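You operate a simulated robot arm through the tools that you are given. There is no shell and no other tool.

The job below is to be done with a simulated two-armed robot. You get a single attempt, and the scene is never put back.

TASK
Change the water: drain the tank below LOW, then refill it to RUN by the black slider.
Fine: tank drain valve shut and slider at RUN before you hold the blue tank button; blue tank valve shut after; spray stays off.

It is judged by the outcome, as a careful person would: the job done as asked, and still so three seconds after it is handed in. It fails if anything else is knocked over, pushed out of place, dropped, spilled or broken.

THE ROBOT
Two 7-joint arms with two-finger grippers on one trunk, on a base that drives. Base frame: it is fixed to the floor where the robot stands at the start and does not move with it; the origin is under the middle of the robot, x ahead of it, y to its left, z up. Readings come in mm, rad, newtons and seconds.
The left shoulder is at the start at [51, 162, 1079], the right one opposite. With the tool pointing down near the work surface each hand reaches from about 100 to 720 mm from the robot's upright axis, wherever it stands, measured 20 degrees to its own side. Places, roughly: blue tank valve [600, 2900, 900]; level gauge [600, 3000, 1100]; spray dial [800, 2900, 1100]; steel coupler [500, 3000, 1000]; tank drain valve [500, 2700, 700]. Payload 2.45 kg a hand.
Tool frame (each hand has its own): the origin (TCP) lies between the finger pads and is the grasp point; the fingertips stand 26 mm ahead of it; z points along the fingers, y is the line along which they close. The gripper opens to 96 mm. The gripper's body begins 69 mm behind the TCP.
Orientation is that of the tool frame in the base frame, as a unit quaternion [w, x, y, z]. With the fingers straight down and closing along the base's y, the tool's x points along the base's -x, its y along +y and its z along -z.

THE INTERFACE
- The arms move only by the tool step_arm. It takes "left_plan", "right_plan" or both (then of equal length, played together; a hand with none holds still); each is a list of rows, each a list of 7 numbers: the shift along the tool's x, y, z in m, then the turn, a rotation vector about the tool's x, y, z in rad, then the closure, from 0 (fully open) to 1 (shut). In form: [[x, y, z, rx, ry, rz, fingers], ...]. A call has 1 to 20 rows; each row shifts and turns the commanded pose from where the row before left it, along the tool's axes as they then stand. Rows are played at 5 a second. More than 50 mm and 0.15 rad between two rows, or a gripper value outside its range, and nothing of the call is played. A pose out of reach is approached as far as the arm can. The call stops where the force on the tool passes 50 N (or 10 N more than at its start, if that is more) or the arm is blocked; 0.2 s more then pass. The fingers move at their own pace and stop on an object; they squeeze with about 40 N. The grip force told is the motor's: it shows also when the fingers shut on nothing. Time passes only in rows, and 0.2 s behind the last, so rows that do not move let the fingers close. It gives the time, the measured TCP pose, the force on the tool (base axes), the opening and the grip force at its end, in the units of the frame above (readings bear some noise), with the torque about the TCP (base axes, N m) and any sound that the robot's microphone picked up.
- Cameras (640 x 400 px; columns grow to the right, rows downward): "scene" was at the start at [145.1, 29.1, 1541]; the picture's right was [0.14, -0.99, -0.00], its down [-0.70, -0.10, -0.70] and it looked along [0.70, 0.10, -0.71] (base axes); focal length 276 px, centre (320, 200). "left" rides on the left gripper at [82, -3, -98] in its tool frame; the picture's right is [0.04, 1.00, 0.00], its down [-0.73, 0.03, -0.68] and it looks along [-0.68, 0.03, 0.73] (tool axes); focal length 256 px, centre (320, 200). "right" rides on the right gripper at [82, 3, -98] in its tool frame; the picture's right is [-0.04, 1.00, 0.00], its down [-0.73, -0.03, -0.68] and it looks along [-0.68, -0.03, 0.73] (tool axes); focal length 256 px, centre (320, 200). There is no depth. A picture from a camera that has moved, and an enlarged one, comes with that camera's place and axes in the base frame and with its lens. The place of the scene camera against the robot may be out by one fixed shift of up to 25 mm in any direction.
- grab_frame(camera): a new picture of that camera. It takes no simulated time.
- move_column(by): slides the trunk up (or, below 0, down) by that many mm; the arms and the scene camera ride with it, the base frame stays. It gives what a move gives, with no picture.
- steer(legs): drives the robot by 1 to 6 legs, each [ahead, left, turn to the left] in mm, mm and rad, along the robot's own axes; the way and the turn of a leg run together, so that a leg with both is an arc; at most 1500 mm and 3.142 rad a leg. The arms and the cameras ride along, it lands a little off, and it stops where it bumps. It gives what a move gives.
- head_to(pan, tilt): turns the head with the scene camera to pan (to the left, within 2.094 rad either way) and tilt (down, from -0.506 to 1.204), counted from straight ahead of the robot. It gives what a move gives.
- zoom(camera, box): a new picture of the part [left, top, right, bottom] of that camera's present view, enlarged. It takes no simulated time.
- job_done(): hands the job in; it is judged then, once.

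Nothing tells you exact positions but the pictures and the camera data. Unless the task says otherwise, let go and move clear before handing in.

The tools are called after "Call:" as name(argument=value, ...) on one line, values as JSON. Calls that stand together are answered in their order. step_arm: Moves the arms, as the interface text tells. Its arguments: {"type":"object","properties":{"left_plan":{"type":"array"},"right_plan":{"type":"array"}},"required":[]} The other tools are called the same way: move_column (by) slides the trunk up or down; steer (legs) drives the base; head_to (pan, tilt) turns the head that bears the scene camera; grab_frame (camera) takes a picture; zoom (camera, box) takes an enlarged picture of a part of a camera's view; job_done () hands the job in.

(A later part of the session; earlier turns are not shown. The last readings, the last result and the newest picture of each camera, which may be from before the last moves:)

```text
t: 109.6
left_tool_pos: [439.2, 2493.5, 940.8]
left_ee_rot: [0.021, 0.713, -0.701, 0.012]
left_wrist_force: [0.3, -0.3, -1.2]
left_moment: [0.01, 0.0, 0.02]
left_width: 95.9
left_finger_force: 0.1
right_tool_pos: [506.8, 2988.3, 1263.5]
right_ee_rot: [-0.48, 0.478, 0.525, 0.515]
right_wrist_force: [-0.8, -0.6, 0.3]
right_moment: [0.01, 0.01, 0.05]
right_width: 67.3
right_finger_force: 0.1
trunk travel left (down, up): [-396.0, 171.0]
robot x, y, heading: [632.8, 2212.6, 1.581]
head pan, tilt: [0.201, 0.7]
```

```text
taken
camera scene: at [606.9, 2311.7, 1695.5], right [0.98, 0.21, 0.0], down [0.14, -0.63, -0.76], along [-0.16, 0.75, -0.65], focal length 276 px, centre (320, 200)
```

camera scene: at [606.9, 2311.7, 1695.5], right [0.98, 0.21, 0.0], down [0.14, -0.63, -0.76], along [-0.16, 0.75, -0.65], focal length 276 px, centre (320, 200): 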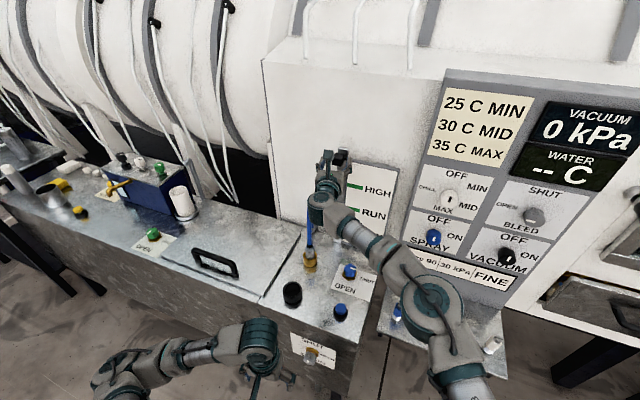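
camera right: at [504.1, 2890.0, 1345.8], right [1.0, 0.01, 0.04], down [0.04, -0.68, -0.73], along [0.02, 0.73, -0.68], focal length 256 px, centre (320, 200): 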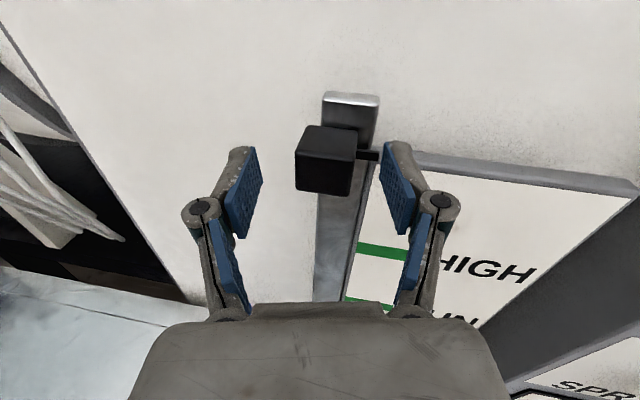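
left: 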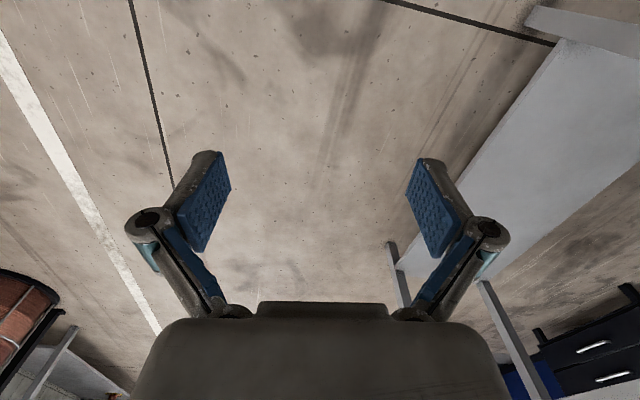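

The fingertips straddle the block with about 17 mm overlap. I close on it.

Call:
step_arm(right_plan=[[0, 0, 0, 0, 0, 0, 0.5], [0, 0, 0, 0, 0, 0, 0.7], [0, 0, 0, 0, 0, 0, 1], [0, 0, 0, 0, 0, 0, 1]])

Call:
grab_frame(camera="right")

```text
t: 110.6
left_tool_pos: [440.3, 2493.5, 940.2]
left_ee_rot: [0.02, 0.713, -0.7, 0.012]
left_wrist_force: [0.0, 0.9, 0.4]
left_moment: [-0.02, -0.01, 0.0]
left_width: 96.0
left_finger_force: 0.0
right_tool_pos: [510.9, 2988.1, 1263.6]
right_ee_rot: [-0.48, 0.48, 0.523, 0.515]
right_wrist_force: [6.7, 0.8, -0.3]
right_moment: [0.29, 1.15, -0.82]
right_width: 34.3
right_finger_force: 44.6
trunk travel left (down, up): [-396.0, 171.0]
robot x, y, heading: [630.5, 2212.4, 1.579]
head pan, tilt: [0.201, 0.7]
```

```text
taken
camera right: at [506.8, 2890.2, 1346.1], right [1.0, 0.01, 0.04], down [0.03, -0.68, -0.73], along [0.02, 0.73, -0.68], focal length 256 px, centre (320, 200)
```

right: 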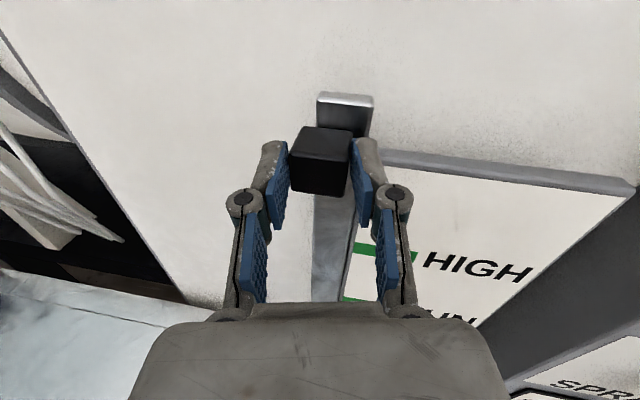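

Gripped. I slide it straight down 150 mm, then check.

Call:
step_arm(right_plan=[[-0.0149, -0.0012, 0.0001, 0, 0, 0, 1], [-0.0249, -0.0019, 0.0002, 0, 0, 0, 1], [-0.0249, -0.0019, 0.0002, 0, 0, 0, 1], [-0.0249, -0.0019, 0.0002, 0, 0, 0, 1], [-0.0249, -0.0019, 0.0002, 0, 0, 0, 1], [-0.0249, -0.0019, 0.0002, 0, 0, 0, 1], [0, 0, 0, 0, 0, 0, 1]])

Call:
grab_frame(camera="right")

Call:
grab_frame(camera="scene")

```text
t: 112.2
left_tool_pos: [440.6, 2492.8, 941.5]
left_ee_rot: [0.021, 0.713, -0.701, 0.012]
left_wrist_force: [-0.3, -0.5, 0.7]
left_moment: [-0.01, -0.03, -0.03]
left_width: 96.0
left_finger_force: 0.2
right_tool_pos: [510.7, 2988.7, 1123.0]
right_ee_rot: [-0.481, 0.479, 0.524, 0.515]
right_wrist_force: [10.3, -3.3, -0.7]
right_moment: [0.65, 0.88, -0.89]
right_width: 34.7
right_finger_force: 45.3
trunk travel left (down, up): [-396.0, 171.0]
robot x, y, heading: [630.2, 2210.5, 1.584]
head pan, tilt: [0.201, 0.7]
```

```text
taken
camera right: at [507.1, 2890.0, 1206.2], right [1.0, 0.01, 0.04], down [0.04, -0.68, -0.73], along [0.02, 0.73, -0.68], focal length 256 px, centre (320, 200)
```

right: 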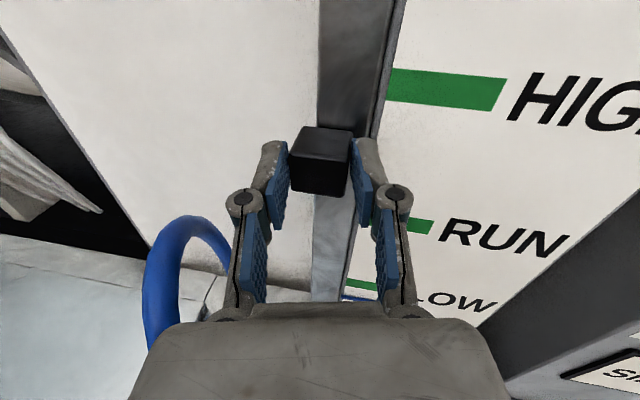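

```text
taken
camera scene: at [613.1, 2310.5, 1695.6], right [0.98, 0.21, 0.0], down [0.13, -0.63, -0.76], along [-0.16, 0.75, -0.65], focal length 276 px, centre (320, 200)
```

scene: 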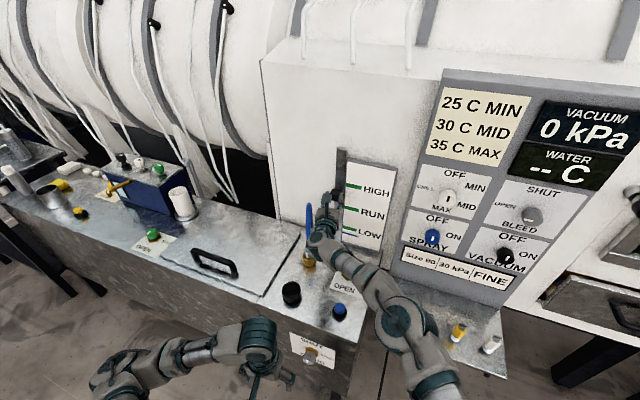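

The slider follows nicely. The blue hose arch is only about 12 mm from the gripper body's left side, so before going lower I open, yaw the hand a little (body swings right), and regrip.

Call:
step_arm(right_plan=[[0, 0, 0, 0, 0, 0, 0.6], [0, 0, 0, 0, 0, 0, 0.3], [0, 0, 0, 0.08, 0, 0.04, 0.3], [0, 0, 0, 0.08, 0, 0.04, 0.3], [0, 0, 0, 0, 0, 0, 0.7], [0, 0, 0, 0, 0, 0, 1], [0, 0, 0, 0, 0, 0, 1]])

Call:
grab_frame(camera="right")

```text
t: 113.8
left_tool_pos: [442.6, 2494.3, 940.0]
left_ee_rot: [0.021, 0.713, -0.701, 0.01]
left_wrist_force: [-0.3, 0.8, 0.1]
left_moment: [0.01, -0.03, -0.03]
left_width: 96.1
left_finger_force: 0.0
right_tool_pos: [513.2, 2987.8, 1124.7]
right_ee_rot: [-0.538, 0.46, 0.543, 0.452]
right_wrist_force: [15.3, -2.8, -0.5]
right_moment: [0.04, -0.22, -0.93]
right_width: 35.3
right_finger_force: 45.1
trunk travel left (down, up): [-396.0, 171.0]
robot x, y, heading: [632.2, 2210.2, 1.577]
head pan, tilt: [0.201, 0.7]
```

```text
taken
camera right: at [532.4, 2892.8, 1207.6], right [0.99, 0.17, -0.04], down [0.08, -0.68, -0.72], along [-0.15, 0.71, -0.69], focal length 256 px, centre (320, 200)
```

right: 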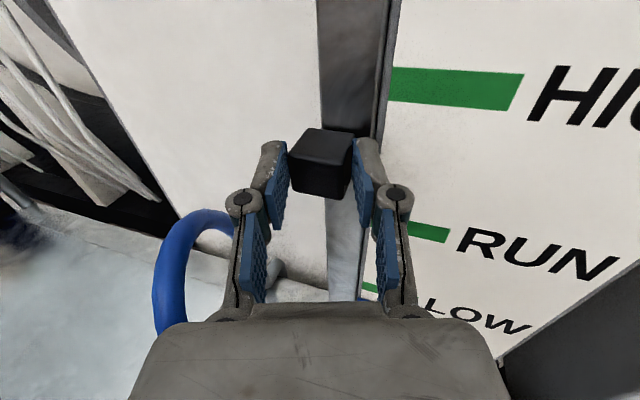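

Now the hand is clear of the hose by more. I slide down another 45 mm and look for the pointer tab against the RUN bar.

Call:
step_arm(right_plan=[[-0.015, 0, 0, 0, 0, 0, 1], [-0.015, 0, 0, 0, 0, 0, 1], [-0.015, 0, 0, 0, 0, 0, 1], [0, 0, 0, 0, 0, 0, 1]])

Call:
grab_frame(camera="right")

Call:
zoom(camera="scene", box=[300, 140, 412, 260])

```text
t: 114.8
left_tool_pos: [443.3, 2493.1, 940.5]
left_ee_rot: [0.023, 0.712, -0.701, 0.01]
left_wrist_force: [-0.1, -0.1, -0.2]
left_moment: [-0.03, 0.03, 0.02]
left_width: 95.7
left_finger_force: 0.1
right_tool_pos: [512.9, 2987.9, 1080.0]
right_ee_rot: [-0.538, 0.46, 0.543, 0.451]
right_wrist_force: [20.4, -1.0, 0.0]
right_moment: [1.17, -0.47, -1.04]
right_width: 34.9
right_finger_force: 45.1
trunk travel left (down, up): [-396.0, 171.0]
robot x, y, heading: [633.1, 2215.6, 1.583]
head pan, tilt: [0.201, 0.7]
```

```text
taken
camera right: at [532.6, 2892.8, 1162.7], right [0.98, 0.17, -0.05], down [0.08, -0.68, -0.72], along [-0.15, 0.71, -0.69], focal length 256 px, centre (320, 200)
```

right: 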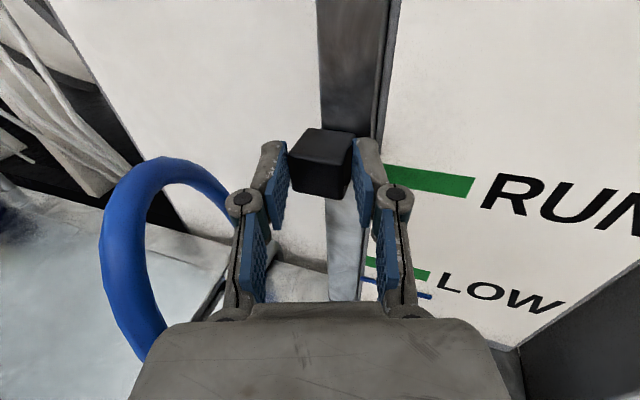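

```text
3.33 times, centred on (356, 200) of scene
camera zoom: at [618.1, 2311.0, 1695.6], right [0.98, 0.21, 0.0], down [0.13, -0.63, -0.76], along [-0.16, 0.75, -0.65], focal length 919 px, centre (200, 200)
```

zoom: 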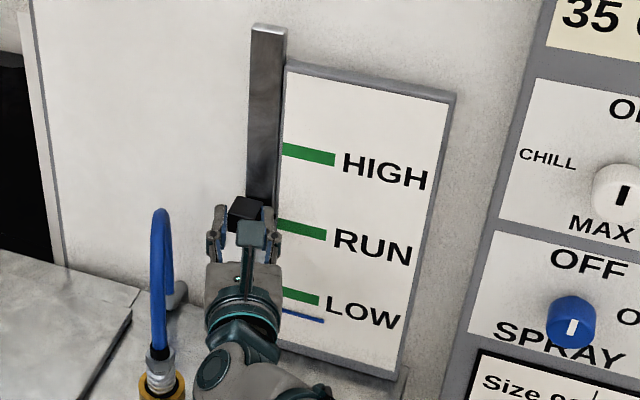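

About 15–20 mm more to go by estimate. I move 14 mm, then open the fingers to see the pointer tab.

Call:
step_arm(right_plan=[[-0.007, 0, 0, 0, 0, 0, 1], [-0.007, 0, 0, 0, 0, 0, 1], [0, 0, 0, 0, 0, 0, 1], [0, 0, 0, 0, 0, 0, 0.5], [0, 0, 0, 0, 0, 0, 0.3], [0, 0, 0, 0, 0, 0, 0.2]])

Call:
zoom(camera="right", box=[260, 100, 480, 240])

Call:
zoom(camera="scene", box=[320, 180, 400, 260])

```text
t: 116.2
left_tool_pos: [442.6, 2493.4, 940.9]
left_ee_rot: [0.021, 0.713, -0.701, 0.011]
left_wrist_force: [-0.6, -1.2, 0.0]
left_moment: [0.0, 0.03, 0.02]
left_width: 95.8
left_finger_force: 0.0
right_tool_pos: [509.4, 2987.5, 1064.6]
right_ee_rot: [-0.534, 0.462, 0.544, 0.452]
right_wrist_force: [0.1, 0.1, 0.2]
right_moment: [-0.04, 0.05, 0.05]
right_width: 76.9
right_finger_force: 0.1
trunk travel left (down, up): [-396.0, 171.0]
robot x, y, heading: [630.9, 2210.5, 1.581]
head pan, tilt: [0.201, 0.7]
```

```text
2.86 times, centred on (370, 170) of right
camera zoom: at [527.7, 2893.7, 1149.6], right [0.99, 0.16, -0.04], down [0.08, -0.69, -0.72], along [-0.15, 0.7, -0.69], focal length 731 px, centre (177, 286)
```

zoom: 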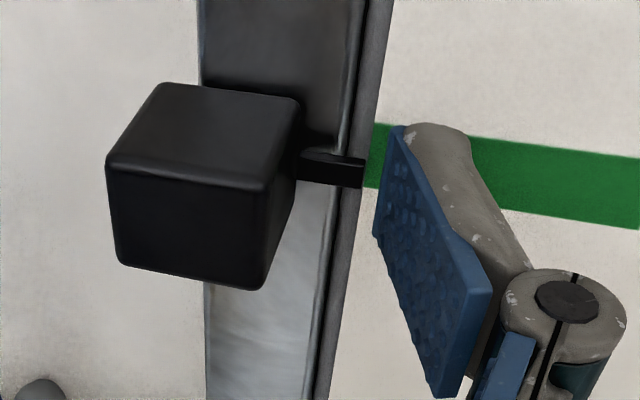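

```text
5.00 times, centred on (360, 220) of scene
camera zoom: at [609.2, 2311.9, 1695.5], right [0.98, 0.21, 0.0], down [0.14, -0.63, -0.76], along [-0.16, 0.75, -0.65], focal length 1379 px, centre (120, 100)
```

zoom: 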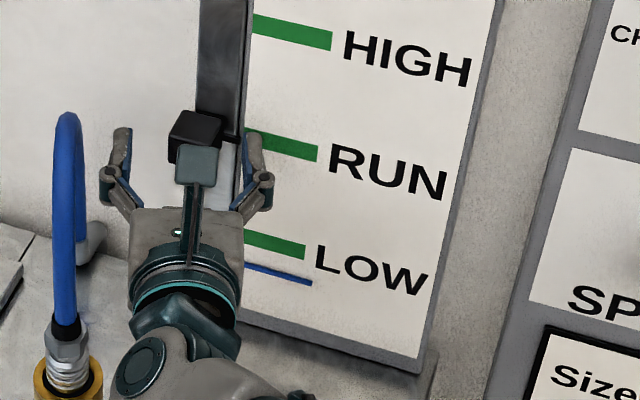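

The tab is on the RUN bar, but my view is from above, so parallax matters. I back the hand off, lower it and tip it up to look at the tab level.

Call:
step_arm(right_plan=[[0, 0, -0.03, 0, 0, 0, 0.2], [0, 0, -0.03, 0, 0, 0, 0.2], [0, 0, -0.03, 0, 0, 0, 0.2], [0, 0, -0.03, 0, 0, 0, 0.2], [0, 0, -0.03, 0, 0, 0, 0.2], [-0.02, 0, 0, 0, 0.09, 0, 0.2], [-0.02, 0, 0, 0, 0.09, 0, 0.2], [-0.02, 0, 0, 0, 0.09, 0, 0.2], [0, 0, 0, 0, 0, 0, 0.2]])

Call:
grab_frame(camera="right")

Call:
zoom(camera="right", box=[250, 20, 410, 120])

```text
t: 118.2
left_tool_pos: [442.3, 2494.4, 940.9]
left_ee_rot: [0.021, 0.712, -0.701, 0.01]
left_wrist_force: [0.8, -0.3, -0.2]
left_moment: [0.0, -0.04, -0.03]
left_width: 96.0
left_finger_force: 0.1
right_tool_pos: [501.9, 2797.0, 1091.7]
right_ee_rot: [0.595, -0.409, -0.468, -0.51]
right_wrist_force: [0.0, 0.6, -0.2]
right_moment: [0.0, -0.01, 0.01]
right_width: 76.6
right_finger_force: 0.0
right hand out of reach, approached as far as the arm can: row 1, 6, 7, 8
trunk travel left (down, up): [-396.0, 171.0]
robot x, y, heading: [631.9, 2208.2, 1.583]
head pan, tilt: [0.201, 0.7]
```

```text
taken
camera right: at [521.5, 2684.3, 1149.4], right [0.99, 0.16, -0.05], down [0.04, -0.49, -0.87], along [-0.16, 0.86, -0.49], focal length 256 px, centre (320, 200)
```

right: 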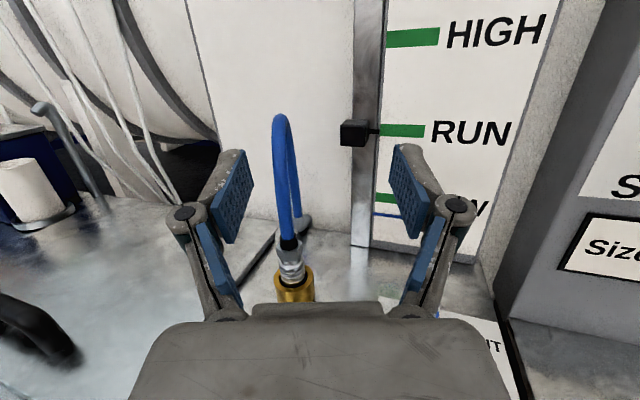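

```text
4.00 times, centred on (330, 70) of right
camera zoom: at [521.5, 2684.3, 1149.4], right [0.99, 0.16, -0.05], down [0.04, -0.49, -0.87], along [-0.16, 0.86, -0.49], focal length 1024 px, centre (280, 720)
```

zoom: 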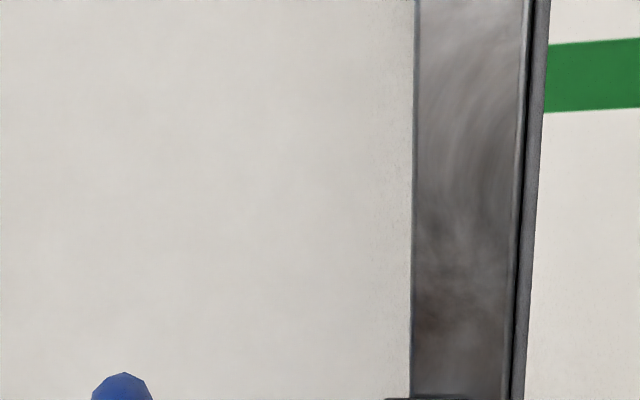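

Call:
zoom(camera="right", box=[330, 100, 450, 170])

Call:
zoom(camera="scene", box=[330, 190, 390, 230])

```text
5.33 times, centred on (390, 135) of right
camera zoom: at [521.5, 2684.3, 1149.4], right [0.99, 0.16, -0.05], down [0.04, -0.49, -0.87], along [-0.16, 0.86, -0.49], focal length 1365 px, centre (-53, 547)
```

zoom: 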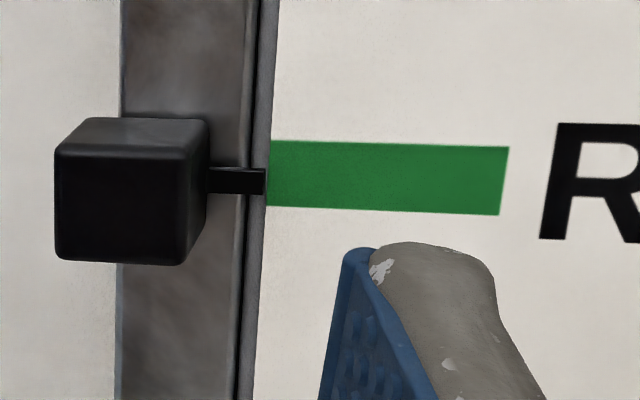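

```text
10.00 times, centred on (360, 210) of scene
camera zoom: at [610.7, 2311.5, 1695.5], right [0.98, 0.21, 0.0], down [0.14, -0.63, -0.76], along [-0.16, 0.75, -0.65], focal length 2757 px, centre (-80, 100)
```

zoom: 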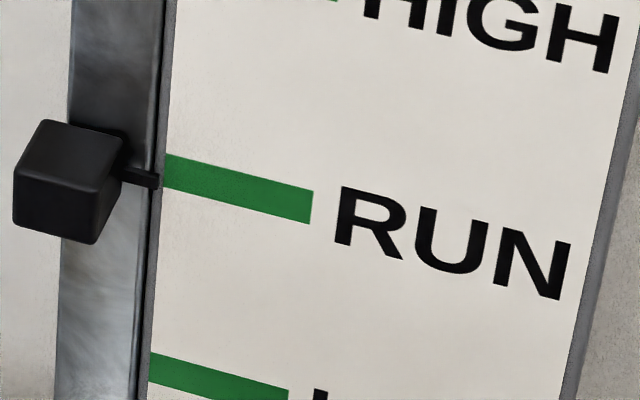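

Combining the views, the tab sits on the RUN bar's centre within about a millimetre, so the slider is set. Next I roll the right hand back and point it down to work the blue valve from above.

Call:
step_arm(right_plan=[[0, 0, 0, 0, 0, -0.15, 0], [0, 0, 0, 0, 0, -0.15, 0], [0, 0, 0, 0, 0, -0.15, 0], [0, 0, 0, 0, 0, -0.15, 0], [0, 0, 0, 0, 0, -0.15, 0], [0, 0, 0, 0, 0, -0.15, 0], [0, 0, 0, 0, 0, -0.15, 0], [0, 0, 0, 0, 0, -0.15, 0], [0, 0, 0, 0, 0, -0.15, 0], [0, 0, 0, 0, 0, -0.15, 0]])

Call:
step_arm(right_plan=[[0, 0, 0, 0.15, 0, 0, 0], [0, 0, 0, 0.15, 0, 0, 0], [0, 0, 0, 0.15, 0, 0, 0], [0, 0, 0, 0.15, 0, 0, 0], [0, 0, 0, 0.15, 0, 0, 0], [0, 0, 0, 0.15, 0, 0, 0], [0, 0, 0, 0.15, 0, 0, 0], [0, 0, 0, 0.15, 0, 0, 0], [0, 0, 0, 0.15, 0, 0, 0], [0, 0, 0, 0.15, 0, 0, 0], [0, 0, 0, 0.15, 0, 0, 0], [0, 0, 0, 0.12, 0, 0, 0], [0, 0, 0, 0, 0, 0, 0]])

Call:
grab_frame(camera="scene")

Call:
grab_frame(camera="right")

```text
t: 120.4
left_tool_pos: [438.0, 2492.9, 939.8]
left_ee_rot: [0.02, 0.713, -0.701, 0.012]
left_wrist_force: [0.0, -0.3, -0.3]
left_moment: [0.0, 0.02, 0.0]
left_width: 96.3
left_finger_force: 0.1
right_tool_pos: [501.0, 2790.9, 1105.4]
right_ee_rot: [-0.094, -0.028, 0.613, 0.784]
right_wrist_force: [-0.5, 1.0, -0.1]
right_moment: [0.02, -0.02, 0.01]
right_width: 96.1
right_finger_force: 0.0
right hand out of reach, approached as far as the arm can: row 1
trunk travel left (down, up): [-396.0, 171.0]
robot x, y, heading: [631.1, 2211.2, 1.579]
head pan, tilt: [0.201, 0.7]
```

```text
t: 123.2
left_tool_pos: [439.7, 2492.8, 940.6]
left_ee_rot: [0.02, 0.713, -0.701, 0.012]
left_wrist_force: [0.6, 0.6, 0.1]
left_moment: [0.0, 0.03, 0.01]
left_width: 96.0
left_finger_force: 0.0
right_tool_pos: [498.7, 2792.4, 1105.5]
right_ee_rot: [-0.037, -0.094, 0.995, 0.025]
right_wrist_force: [0.3, 0.8, -1.3]
right_moment: [0.02, -0.01, -0.02]
right_width: 95.8
right_finger_force: 0.0
trunk travel left (down, up): [-396.0, 171.0]
robot x, y, heading: [628.2, 2214.4, 1.581]
head pan, tilt: [0.201, 0.7]
```

```text
taken
camera scene: at [606.2, 2311.4, 1695.5], right [0.98, 0.21, 0.0], down [0.14, -0.63, -0.76], along [-0.16, 0.75, -0.65], focal length 276 px, centre (320, 200)
```

scene: 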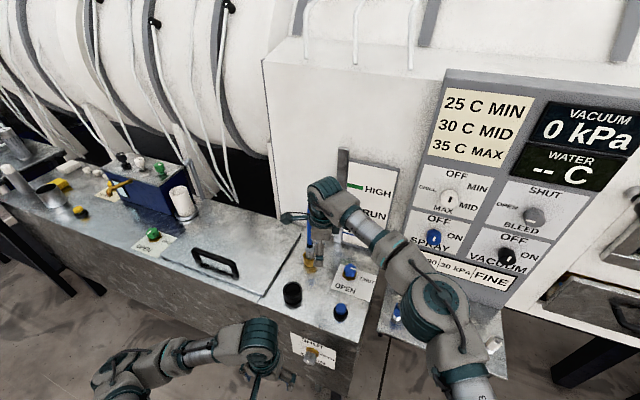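

```text
taken
camera right: at [425.5, 2774.9, 1209.3], right [-0.15, 0.99, 0.05], down [0.78, 0.08, 0.62], along [0.61, 0.13, -0.78], focal length 256 px, centre (320, 200)
```

right: 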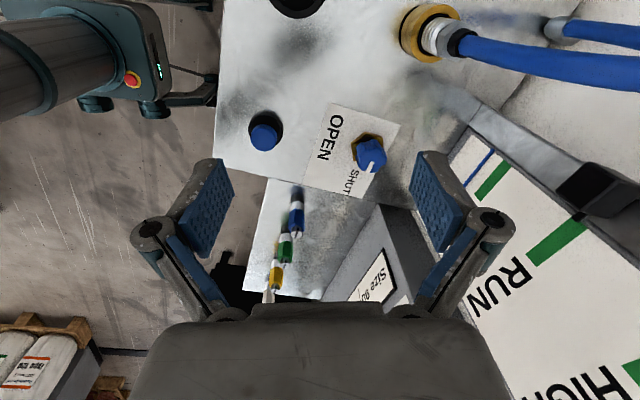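

The hand points down. From this view: blue valve ≈ (575, 2882), button ≈ (572, 2740), and the base front has about 180 mm of room to the tank. I square the hand, roll it back, and bring it over the blue valve at a safe height.

Call:
step_arm(right_plan=[[0, 0, 0, 0.057, -0.069, 0, 0], [0, 0, 0, 0, 0, -0.15, 0], [0, 0, 0, 0, 0, -0.15, 0], [0, 0, 0, 0, 0, -0.15, 0], [0, 0, 0, 0, 0, -0.15, 0], [0, 0, 0, 0, 0, -0.15, 0], [0, 0, 0, 0, 0, -0.15, 0], [0, 0, 0, 0, 0, -0.15, 0], [0, 0, 0, 0, 0, -0.15, 0], [-0.026, -0.015, 0, 0, 0, 0, 0], [-0.026, -0.015, 0, 0, 0, 0, 0], [-0.025, -0.014, 0, 0, 0, 0, 0], [-0.025, -0.015, 0, 0, 0, 0, 0], [0, 0, 0, 0, 0, 0, 0]])

Call:
grab_frame(camera="scene")

Call:
grab_frame(camera="right")

```text
t: 126.2
left_tool_pos: [439.3, 2492.4, 940.2]
left_ee_rot: [0.022, 0.713, -0.701, 0.011]
left_wrist_force: [0.2, -0.1, 0.0]
left_moment: [0.05, 0.04, -0.01]
left_width: 96.1
left_finger_force: 0.1
right_tool_pos: [581.5, 2839.1, 1103.6]
right_ee_rot: [0.0, -0.639, 0.769, 0.001]
right_wrist_force: [-0.1, 0.3, 0.7]
right_moment: [-0.03, 0.01, 0.0]
right_width: 95.8
right_finger_force: 0.1
right hand out of reach, approached as far as the arm can: row 10, 11, 12, 13
trunk travel left (down, up): [-396.0, 171.0]
robot x, y, heading: [633.6, 2211.6, 1.579]
head pan, tilt: [0.201, 0.7]
```

```text
taken
camera scene: at [607.6, 2312.0, 1695.5], right [0.98, 0.21, 0.0], down [0.14, -0.63, -0.76], along [-0.16, 0.75, -0.65], focal length 276 px, centre (320, 200)
```

scene: 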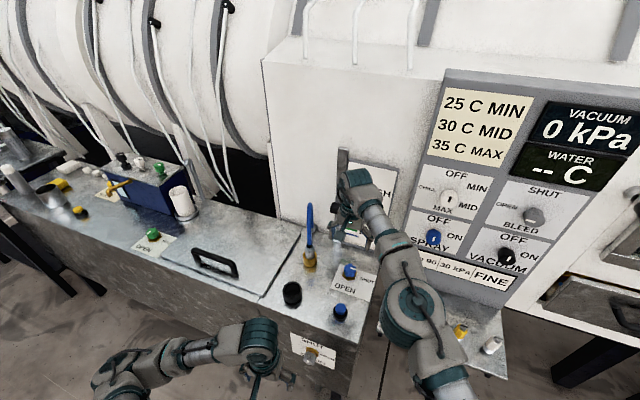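

```text
taken
camera right: at [562.7, 2759.3, 1202.1], right [-0.97, 0.22, 0.0], down [0.16, 0.72, 0.68], along [0.15, 0.66, -0.73], focal length 256 px, centre (320, 200)
```

right: 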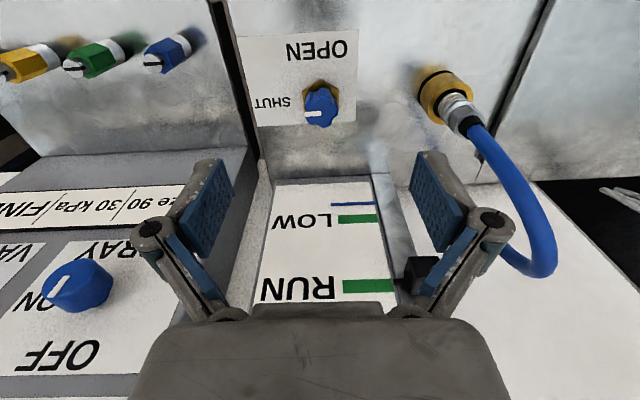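

The arm is at its reach limit at this height, so I nudge the base 40 mm ahead and lower the hand toward the valve.

Call:
steer(legs=[[40, 0, 0]])

Call:
step_arm(right_plan=[[0, 0, 0.03, 0, 0, 0, 0], [0, 0, 0.03, 0, 0, 0, 0], [0, 0, 0.03, 0, 0, 0, 0], [0, 0, 0, 0, 0, 0, 0]])

Call:
grab_frame(camera="right")

Call:
grab_frame(camera="scene")

```text
t: 127.1
left_tool_pos: [438.3, 2529.0, 942.1]
left_ee_rot: [0.02, 0.713, -0.701, 0.011]
left_wrist_force: [0.6, -0.5, -0.1]
left_moment: [0.0, -0.02, 0.01]
left_width: 95.9
left_finger_force: 0.0
right_tool_pos: [580.4, 2872.5, 1107.1]
right_ee_rot: [0.001, -0.64, 0.768, 0.002]
right_wrist_force: [0.6, -1.1, -0.1]
right_moment: [0.04, 0.02, 0.0]
right_width: 96.0
right_finger_force: 0.1
trunk travel left (down, up): [-396.0, 171.0]
robot x, y, heading: [631.1, 2253.0, 1.59]
head pan, tilt: [0.201, 0.7]
```

```text
t: 128.1
left_tool_pos: [441.7, 2529.7, 942.0]
left_ee_rot: [0.02, 0.713, -0.701, 0.01]
left_wrist_force: [-0.3, 0.8, -0.2]
left_moment: [0.0, 0.04, -0.02]
left_width: 96.0
left_finger_force: 0.1
right_tool_pos: [578.6, 2880.1, 1021.1]
right_ee_rot: [0.0, -0.64, 0.769, 0.001]
right_wrist_force: [0.1, 0.2, -0.3]
right_moment: [0.02, -0.02, -0.04]
right_width: 95.9
right_finger_force: 0.1
right hand out of reach, approached as far as the arm can: row 1
trunk travel left (down, up): [-396.0, 171.0]
robot x, y, heading: [629.9, 2248.9, 1.583]
head pan, tilt: [0.201, 0.7]
```

```text
taken
camera right: at [560.2, 2800.6, 1120.2], right [-0.98, 0.22, 0.0], down [0.16, 0.71, 0.68], along [0.15, 0.66, -0.73], focal length 256 px, centre (320, 200)
```

right: 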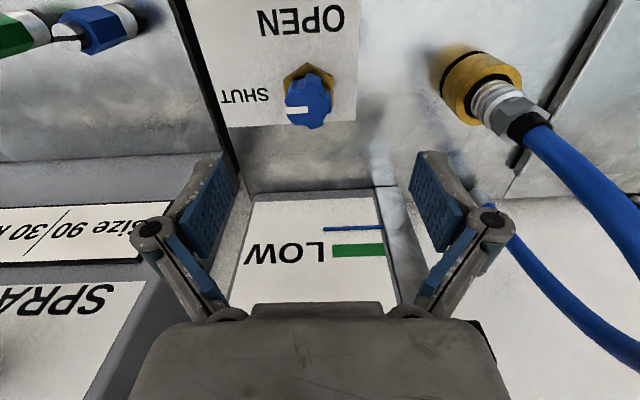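

```text
taken
camera scene: at [607.3, 2350.6, 1695.6], right [0.98, 0.21, 0.0], down [0.14, -0.63, -0.76], along [-0.16, 0.75, -0.65], focal length 276 px, centre (320, 200)
```

scene: 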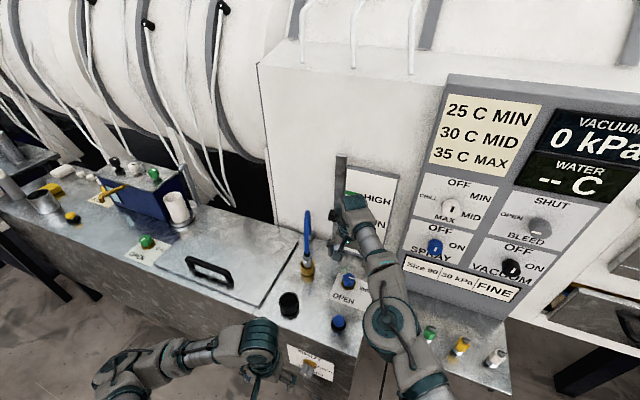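

Knob estimate is now (589, 2886, ~905). I shift 9 mm right, 6 mm ahead, and go down 60 mm, then look again.

Call:
step_arm(right_plan=[[-0.003, -0.005, 0.02, 0, 0, 0, 0], [-0.003, -0.004, 0.02, 0, 0, 0, 0], [0, 0, 0.02, 0, 0, 0, 0], [0, 0, 0, 0, 0, 0, 0]])

Call:
grab_frame(camera="right")

```text
t: 129.1
left_tool_pos: [439.4, 2531.9, 940.8]
left_ee_rot: [0.02, 0.713, -0.701, 0.01]
left_wrist_force: [0.3, 0.5, 0.3]
left_moment: [0.0, -0.01, 0.01]
left_width: 95.9
left_finger_force: 0.0
right_tool_pos: [586.5, 2883.5, 964.2]
right_ee_rot: [0.0, -0.64, 0.769, 0.002]
right_wrist_force: [0.3, 0.6, 0.2]
right_moment: [0.02, 0.0, -0.01]
right_width: 95.8
right_finger_force: 0.0
right hand out of reach, approached as far as the arm can: row 1
trunk travel left (down, up): [-396.0, 171.0]
robot x, y, heading: [628.6, 2252.8, 1.585]
head pan, tilt: [0.201, 0.7]
```

```text
taken
camera right: at [567.6, 2804.6, 1062.5], right [-0.98, 0.22, 0.0], down [0.16, 0.71, 0.68], along [0.15, 0.66, -0.73], focal length 256 px, centre (320, 200)
```

right: 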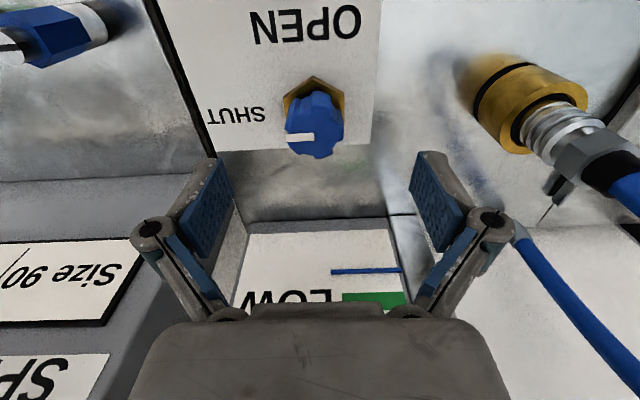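

The knob is centred, about 55 mm below. I descend and grip it.

Call:
step_arm(right_plan=[[0, -0.003, 0.02, 0, 0, 0, 0], [0, 0, 0.02, 0, 0, 0, 0], [0, 0, 0.014, 0, 0, 0, 0], [0, 0, 0, 0, 0, 0, 0]])

Call:
grab_frame(camera="right")

```text
t: 130.1
left_tool_pos: [438.9, 2530.1, 941.9]
left_ee_rot: [0.019, 0.712, -0.701, 0.011]
left_wrist_force: [0.9, 1.0, -0.6]
left_moment: [0.0, 0.01, 0.01]
left_width: 95.9
left_finger_force: 0.0
right_tool_pos: [591.3, 2880.0, 914.4]
right_ee_rot: [-0.001, -0.64, 0.769, 0.001]
right_wrist_force: [-0.5, -0.2, 0.9]
right_moment: [0.02, -0.01, -0.07]
right_width: 96.0
right_finger_force: 0.1
right hand out of reach, approached as far as the arm can: row 2, 3
trunk travel left (down, up): [-396.0, 171.0]
robot x, y, heading: [634.1, 2250.8, 1.586]
head pan, tilt: [0.201, 0.7]
```

```text
taken
camera right: at [572.5, 2799.8, 1012.4], right [-0.98, 0.22, 0.0], down [0.16, 0.72, 0.68], along [0.15, 0.66, -0.73], focal length 256 px, centre (320, 200)
```

right: 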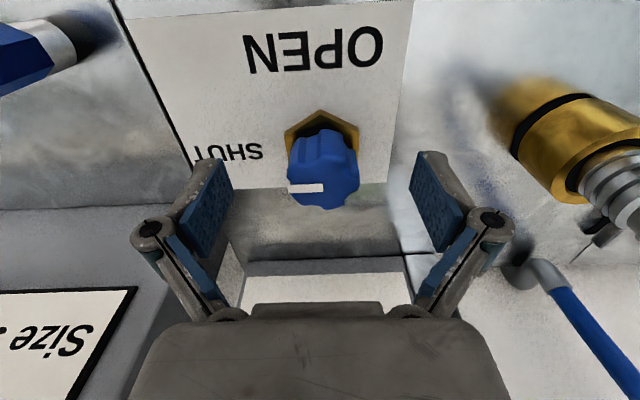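

The knob sits exactly between the pads, but the arm is at its stretch limit. I nudge the base 30 mm ahead and bring the hand back the same amount to gain slack.

Call:
steer(legs=[[30, 0, 0]])

Call:
step_arm(right_plan=[[0.014, 0.001, 0, 0, 0, 0, 0], [0.013, 0.001, 0.005, 0, 0, 0, 0], [0, 0, 0, 0, 0, 0, 0]])

Call:
grab_frame(camera="right")

```text
t: 130.9
left_tool_pos: [439.9, 2558.5, 941.8]
left_ee_rot: [0.02, 0.713, -0.701, 0.009]
left_wrist_force: [-0.8, 0.1, -0.2]
left_moment: [-0.03, 0.03, 0.01]
left_width: 95.7
left_finger_force: 0.0
right_tool_pos: [589.8, 2906.8, 916.4]
right_ee_rot: [0.0, -0.64, 0.768, 0.004]
right_wrist_force: [-0.7, -0.9, 0.8]
right_moment: [0.04, 0.05, 0.0]
right_width: 96.1
right_finger_force: 0.1
trunk travel left (down, up): [-396.0, 171.0]
robot x, y, heading: [632.0, 2286.2, 1.585]
head pan, tilt: [0.201, 0.7]
```

```text
t: 131.7
left_tool_pos: [439.0, 2559.3, 943.1]
left_ee_rot: [0.021, 0.713, -0.701, 0.009]
left_wrist_force: [-0.7, -0.3, 0.4]
left_moment: [-0.06, -0.01, 0.03]
left_width: 96.2
left_finger_force: 0.1
right_tool_pos: [583.8, 2882.9, 910.7]
right_ee_rot: [-0.002, -0.64, 0.768, 0.002]
right_wrist_force: [0.1, 0.5, 0.2]
right_moment: [0.02, 0.01, -0.03]
right_width: 95.7
right_finger_force: 0.1
trunk travel left (down, up): [-396.0, 171.0]
robot x, y, heading: [629.5, 2282.1, 1.581]
head pan, tilt: [0.201, 0.7]
```

```text
taken
camera right: at [565.3, 2802.6, 1009.0], right [-0.98, 0.22, 0.01], down [0.17, 0.71, 0.68], along [0.15, 0.66, -0.73], focal length 256 px, centre (320, 200)
```

right: 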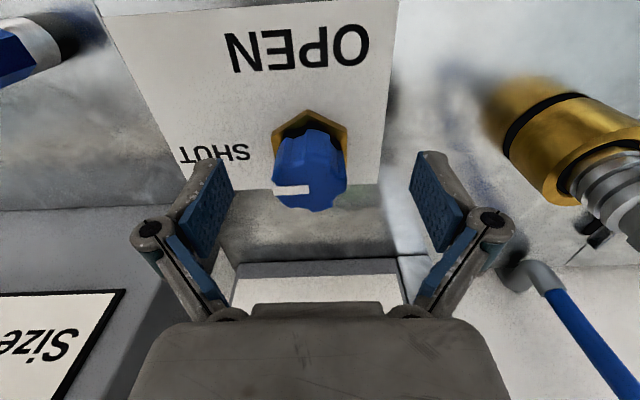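

Slack is there now. I correct 5 mm to the right and close on the knob.

Call:
step_arm(right_plan=[[0, -0.005, 0.002, 0, 0, 0, 0.2], [0, 0, 0, 0, 0, 0, 0.5], [0, 0, 0, 0, 0, 0, 1], [0, 0, 0, 0, 0, 0, 1], [0, 0, 0, 0, 0, 0, 1]])

Call:
step_arm(right_plan=[[0, 0, 0, 0, 0, 0.13, 1], [0, 0, 0, 0, 0, 0.13, 1], [0, 0, 0, 0, 0, 0.13, 1], [0, 0, 0, 0, 0, 0.13, 1], [0, 0, 0, 0, 0, 0.13, 1], [0, 0, 0, 0, 0, 0.13, 1]])

Call:
grab_frame(camera="right")

```text
t: 132.9
left_tool_pos: [440.2, 2559.0, 942.5]
left_ee_rot: [0.021, 0.713, -0.701, 0.009]
left_wrist_force: [-0.7, -0.3, -0.5]
left_moment: [-0.02, 0.02, 0.01]
left_width: 96.0
left_finger_force: 0.1
right_tool_pos: [589.8, 2881.7, 909.6]
right_ee_rot: [-0.001, -0.64, 0.769, 0.004]
right_wrist_force: [1.9, 0.4, -0.6]
right_moment: [-0.46, 0.38, -0.05]
right_width: 40.7
right_finger_force: 44.6
trunk travel left (down, up): [-396.0, 171.0]
robot x, y, heading: [632.1, 2279.6, 1.585]
head pan, tilt: [0.201, 0.7]
```

```text
t: 134.3
left_tool_pos: [436.9, 2560.1, 941.3]
left_ee_rot: [0.02, 0.713, -0.701, 0.011]
left_wrist_force: [-0.5, -0.2, -0.5]
left_moment: [0.02, 0.01, 0.02]
left_width: 96.1
left_finger_force: 0.0
right_tool_pos: [584.1, 2886.2, 909.1]
right_ee_rot: [-0.002, -0.299, 0.954, 0.005]
right_wrist_force: [-23.3, 28.8, 7.9]
right_moment: [1.07, -0.58, 0.34]
right_width: 40.9
right_finger_force: 44.6
trunk travel left (down, up): [-396.0, 171.0]
robot x, y, heading: [630.0, 2279.7, 1.584]
head pan, tilt: [0.201, 0.7]
```

```text
taken
camera right: at [515.5, 2840.0, 1007.8], right [-0.54, 0.84, 0.01], down [0.62, 0.39, 0.68], along [0.57, 0.37, -0.74], focal length 256 px, centre (320, 200)
```

right: 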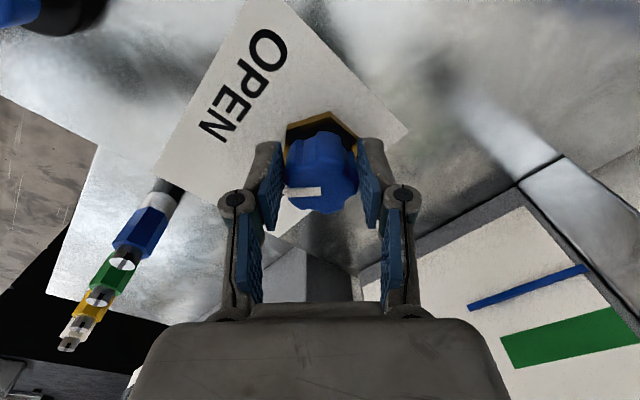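

The knob is turning with the pointer now halfway. There's some side load, so I ease the hand 4 mm sideways and finish the turn.

Call:
step_arm(right_plan=[[0.001, 0.004, 0, 0, 0, 0, 1], [0, 0, 0, 0, 0, 0.13, 1], [0, 0.001, 0, 0, 0, 0.13, 1], [0, 0.001, 0, 0, 0, 0.13, 1]])

```text
t: 135.3
left_tool_pos: [439.7, 2561.1, 941.5]
left_ee_rot: [0.02, 0.713, -0.701, 0.009]
left_wrist_force: [0.6, 0.0, -1.0]
left_moment: [0.02, 0.02, -0.03]
left_width: 96.0
left_finger_force: 0.0
right_tool_pos: [582.8, 2887.6, 907.5]
right_ee_rot: [-0.003, -0.108, 0.994, 0.004]
right_wrist_force: [-16.5, 22.2, 14.5]
right_moment: [0.85, 0.19, 0.26]
right_width: 40.6
right_finger_force: 45.2
trunk travel left (down, up): [-396.0, 171.0]
robot x, y, heading: [629.0, 2279.2, 1.58]
head pan, tilt: [0.201, 0.7]
```

Call:
step_arm(right_plan=[[0.001, 0.002, 0, 0, 0, 0.13, 1], [0, 0.001, 0, 0, 0, 0.13, 1], [0, 0.001, 0, 0, 0, 0.13, 1], [0, 0, 0, 0, 0, 0, 1]])

Call:
grab_frame(camera="right")

Call:
grab_frame(camera="scene")

```text
t: 136.3
left_tool_pos: [439.6, 2559.8, 942.7]
left_ee_rot: [0.02, 0.713, -0.701, 0.009]
left_wrist_force: [0.6, 0.9, -0.3]
left_moment: [-0.01, 0.0, 0.0]
left_width: 95.5
left_finger_force: 0.1
right_tool_pos: [583.4, 2891.3, 909.2]
right_ee_rot: [-0.003, 0.088, 0.996, 0.002]
right_wrist_force: [-10.9, 21.0, 16.0]
right_moment: [0.5, -0.5, 0.12]
right_width: 40.8
right_finger_force: 44.9
trunk travel left (down, up): [-396.0, 171.0]
robot x, y, heading: [631.4, 2280.3, 1.585]
head pan, tilt: [0.201, 0.7]
```

```text
taken
camera right: at [502.9, 2908.1, 1008.0], right [0.21, 0.98, 0.0], down [0.72, -0.16, 0.67], along [0.66, -0.14, -0.74], focal length 256 px, centre (320, 200)
```

right: 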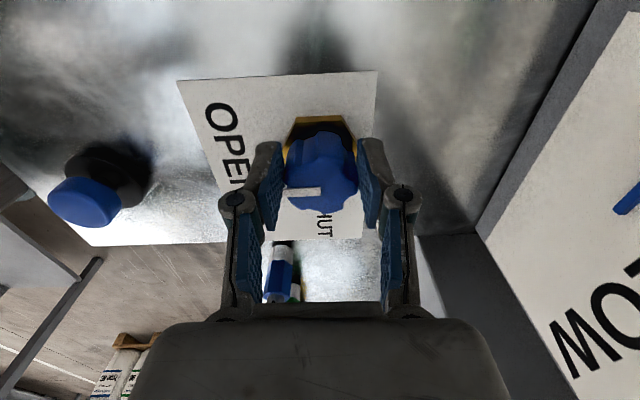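

```text
taken
camera scene: at [601.8, 2383.0, 1695.5], right [0.98, 0.21, 0.0], down [0.14, -0.63, -0.76], along [-0.16, 0.74, -0.65], focal length 276 px, centre (320, 200)
```

scene: 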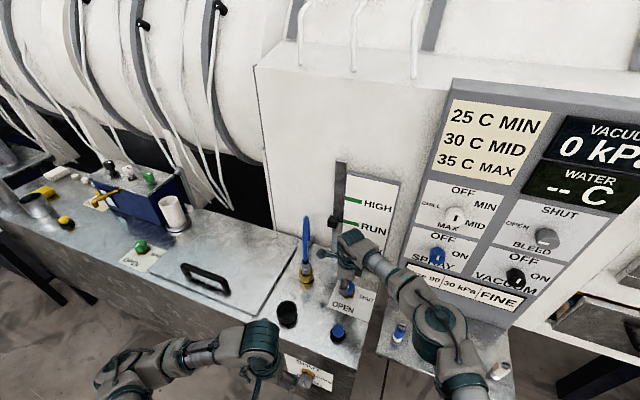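

The pointer is at OPEN. I release, lift, and move over the blue button with the fingers closing, keeping the same roll.

Call:
step_arm(right_plan=[[0, 0, 0, 0, 0, 0, 0.5], [0, 0, 0, 0, 0, 0, 0], [0, 0, 0, 0, 0, 0, 0], [0, 0, -0.03, 0, 0, 0, 0], [0, 0, -0.03, 0, 0, 0, 0], [0, 0, -0.03, 0, 0, 0, 0], [-0.006, -0.036, 0, 0, 0, 0, 0.5], [-0.006, -0.036, 0, 0, 0, 0, 1], [-0.006, -0.036, 0, 0, 0, 0, 1], [-0.006, -0.037, 0, 0, 0, 0, 1], [0, 0, 0, 0, 0, 0, 1]])

Call:
grab_frame(camera="right")

Call:
grab_frame(camera="scene")

```text
t: 138.7
left_tool_pos: [440.9, 2558.8, 941.5]
left_ee_rot: [0.02, 0.713, -0.701, 0.009]
left_wrist_force: [0.4, -0.1, -0.2]
left_moment: [0.02, 0.01, -0.02]
left_width: 95.9
left_finger_force: 0.2
right_tool_pos: [583.7, 2742.8, 997.9]
right_ee_rot: [-0.003, 0.086, 0.996, 0.001]
right_wrist_force: [0.7, 0.2, -0.1]
right_moment: [0.03, 0.02, 0.0]
right_width: 0.0
right_finger_force: 28.3
trunk travel left (down, up): [-396.0, 171.0]
robot x, y, heading: [630.6, 2275.7, 1.586]
head pan, tilt: [0.201, 0.7]
```

```text
taken
camera right: at [503.5, 2759.0, 1096.5], right [0.21, 0.98, 0.0], down [0.72, -0.16, 0.68], along [0.66, -0.14, -0.74], focal length 256 px, centre (320, 200)
```

right: 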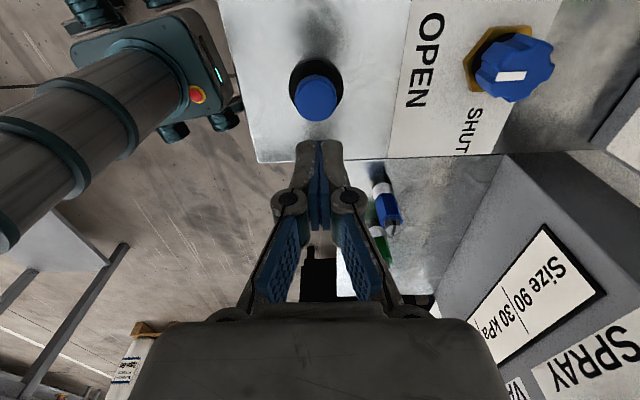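

```text
taken
camera scene: at [607.9, 2381.7, 1695.5], right [0.98, 0.21, 0.0], down [0.14, -0.63, -0.76], along [-0.16, 0.75, -0.65], focal length 276 px, centre (320, 200)
```

scene: 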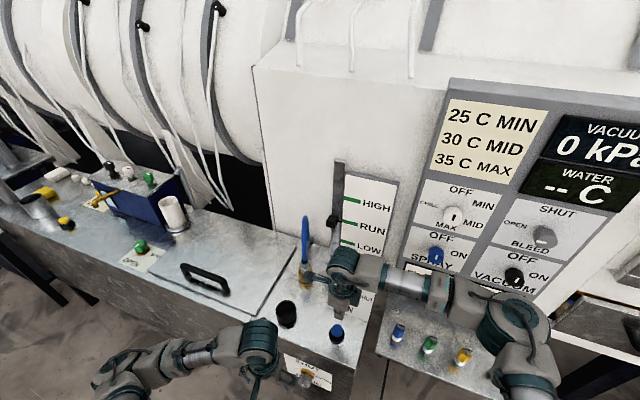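

The button is nearly right under the closed fingertips, about 108 mm below the TCP. I descend to just above it.

Call:
step_arm(right_plan=[[0, -0.002, 0.025, 0, 0, 0, 1], [0, 0, 0.025, 0, 0, 0, 1], [0, 0, 0.02, 0, 0, 0, 1], [0, 0, 0, 0, 0, 0, 1]])

Call:
grab_frame(camera="right")

Call:
zoom(camera="scene", box=[300, 160, 460, 260])

```text
t: 139.7
left_tool_pos: [440.3, 2558.9, 941.5]
left_ee_rot: [0.02, 0.713, -0.701, 0.01]
left_wrist_force: [1.3, 0.7, 0.1]
left_moment: [0.01, 0.02, -0.05]
left_width: 96.2
left_finger_force: 0.1
right_tool_pos: [581.1, 2740.5, 928.3]
right_ee_rot: [-0.002, 0.087, 0.996, 0.002]
right_wrist_force: [-0.4, -0.1, -0.5]
right_moment: [-0.02, 0.0, 0.02]
right_width: 0.0
right_finger_force: 28.5
trunk travel left (down, up): [-396.0, 171.0]
robot x, y, heading: [631.3, 2282.0, 1.583]
head pan, tilt: [0.201, 0.7]
```

```text
taken
camera right: at [501.8, 2755.8, 1027.3], right [0.21, 0.98, 0.0], down [0.72, -0.16, 0.67], along [0.66, -0.14, -0.74], focal length 256 px, centre (320, 200)
```

right: 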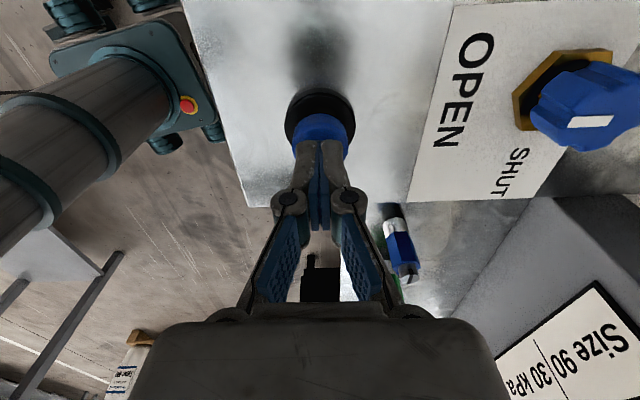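

```text
4.00 times, centred on (380, 210) of scene
camera zoom: at [607.8, 2381.0, 1695.5], right [0.98, 0.21, 0.0], down [0.14, -0.63, -0.76], along [-0.16, 0.75, -0.65], focal length 1103 px, centre (80, 160)
```

zoom: 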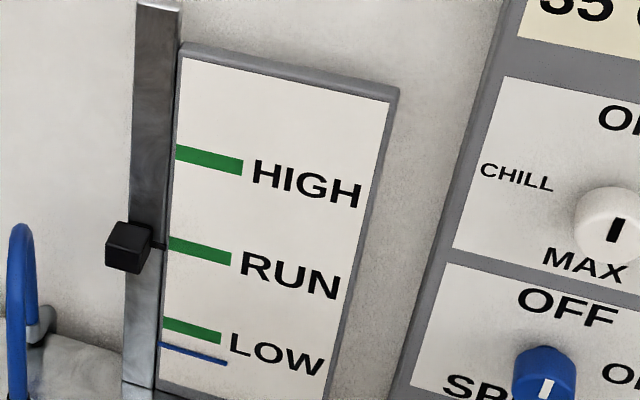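

The gauge is fully visible, level below LOW, slider at RUN. I press the button slowly.

Call:
step_arm(right_plan=[[0, 0, 0.004, 0, 0, 0, 1], [0, 0, 0.004, 0, 0, 0, 1], [0, 0, 0.004, 0, 0, 0, 1], [0, 0, 0.003, 0, 0, 0, 1], [0, 0, 0.003, 0, 0, 0, 1]])

Call:
zoom(camera="scene", box=[300, 160, 460, 260])

Call:
grab_frame(camera="right")

```text
t: 140.9
left_tool_pos: [440.1, 2557.9, 942.7]
left_ee_rot: [0.02, 0.713, -0.701, 0.01]
left_wrist_force: [-0.2, 0.4, 0.6]
left_moment: [0.0, -0.03, -0.02]
left_width: 96.2
left_finger_force: 0.1
right_tool_pos: [582.5, 2740.6, 911.4]
right_ee_rot: [-0.003, 0.086, 0.996, 0.003]
right_wrist_force: [0.2, 1.4, 13.2]
right_moment: [0.04, 0.01, 0.12]
right_width: 5.7
right_finger_force: 28.0
trunk travel left (down, up): [-396.0, 171.0]
robot x, y, heading: [632.7, 2280.1, 1.581]
head pan, tilt: [0.201, 0.7]
heard: click
```

```text
4.00 times, centred on (380, 210) of scene
camera zoom: at [608.4, 2378.8, 1695.9], right [0.98, 0.21, 0.0], down [0.14, -0.63, -0.76], along [-0.16, 0.75, -0.65], focal length 1103 px, centre (80, 160)
```

zoom: 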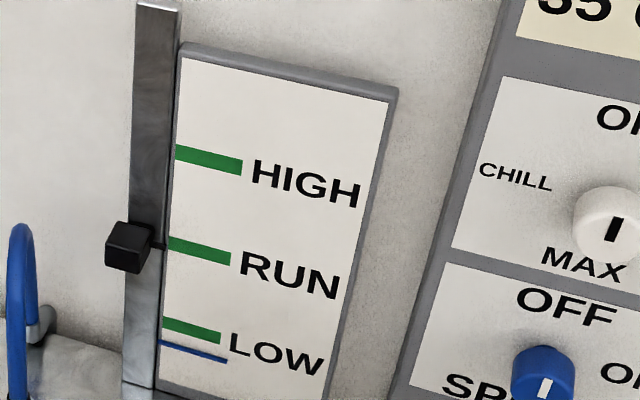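

```text
taken
camera right: at [502.5, 2755.7, 1011.2], right [0.21, 0.98, 0.01], down [0.72, -0.16, 0.67], along [0.66, -0.14, -0.74], focal length 256 px, centre (320, 200)
```

right: 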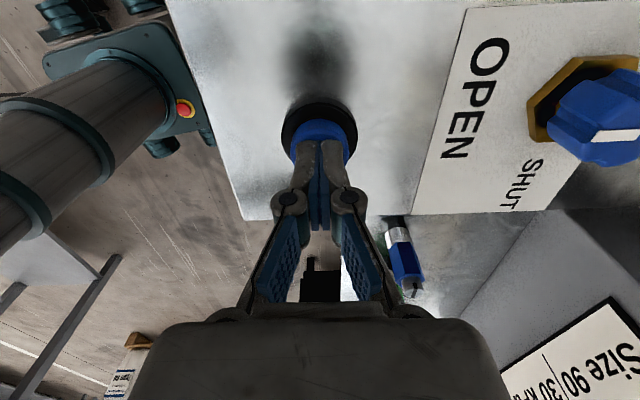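

A click: the button is pressed at 13 N. I hold and watch the level.

Call:
step_arm(right_plan=[[0, 0, 0.001, 0, 0, 0, 1], [0, 0, 0, 0, 0, 0, 1], [0, 0, 0, 0, 0, 0, 1], [0, 0, 0, 0, 0, 0, 1], [0, 0, 0, 0, 0, 0, 1], [0, 0, 0, 0, 0, 0, 1], [0, 0, 0, 0, 0, 0, 1], [0, 0, 0, 0, 0, 0, 1], [0, 0, 0, 0, 0, 0, 1], [0, 0, 0, 0, 0, 0, 1]])

Call:
zoom(camera="scene", box=[300, 160, 460, 260])

```text
t: 143.1
left_tool_pos: [441.0, 2558.1, 942.7]
left_ee_rot: [0.019, 0.713, -0.701, 0.008]
left_wrist_force: [-0.5, -0.1, 0.1]
left_moment: [0.02, -0.03, -0.02]
left_width: 95.7
left_finger_force: 0.0
right_tool_pos: [582.1, 2740.1, 910.5]
right_ee_rot: [-0.004, 0.086, 0.996, 0.002]
right_wrist_force: [-1.6, 9.4, 32.3]
right_moment: [0.21, 0.07, -0.03]
right_width: 5.9
right_finger_force: 28.4
trunk travel left (down, up): [-396.0, 171.0]
robot x, y, heading: [628.5, 2283.4, 1.583]
head pan, tilt: [0.201, 0.7]
```

```text
4.00 times, centred on (380, 210) of scene
camera zoom: at [607.9, 2377.8, 1695.9], right [0.98, 0.21, 0.0], down [0.14, -0.63, -0.76], along [-0.16, 0.75, -0.65], focal length 1103 px, centre (80, 160)
```

zoom: 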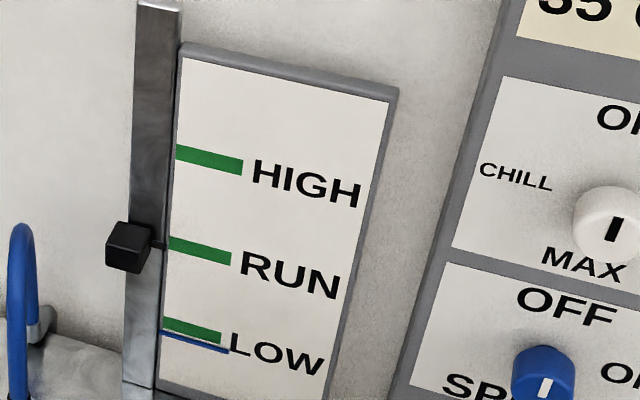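

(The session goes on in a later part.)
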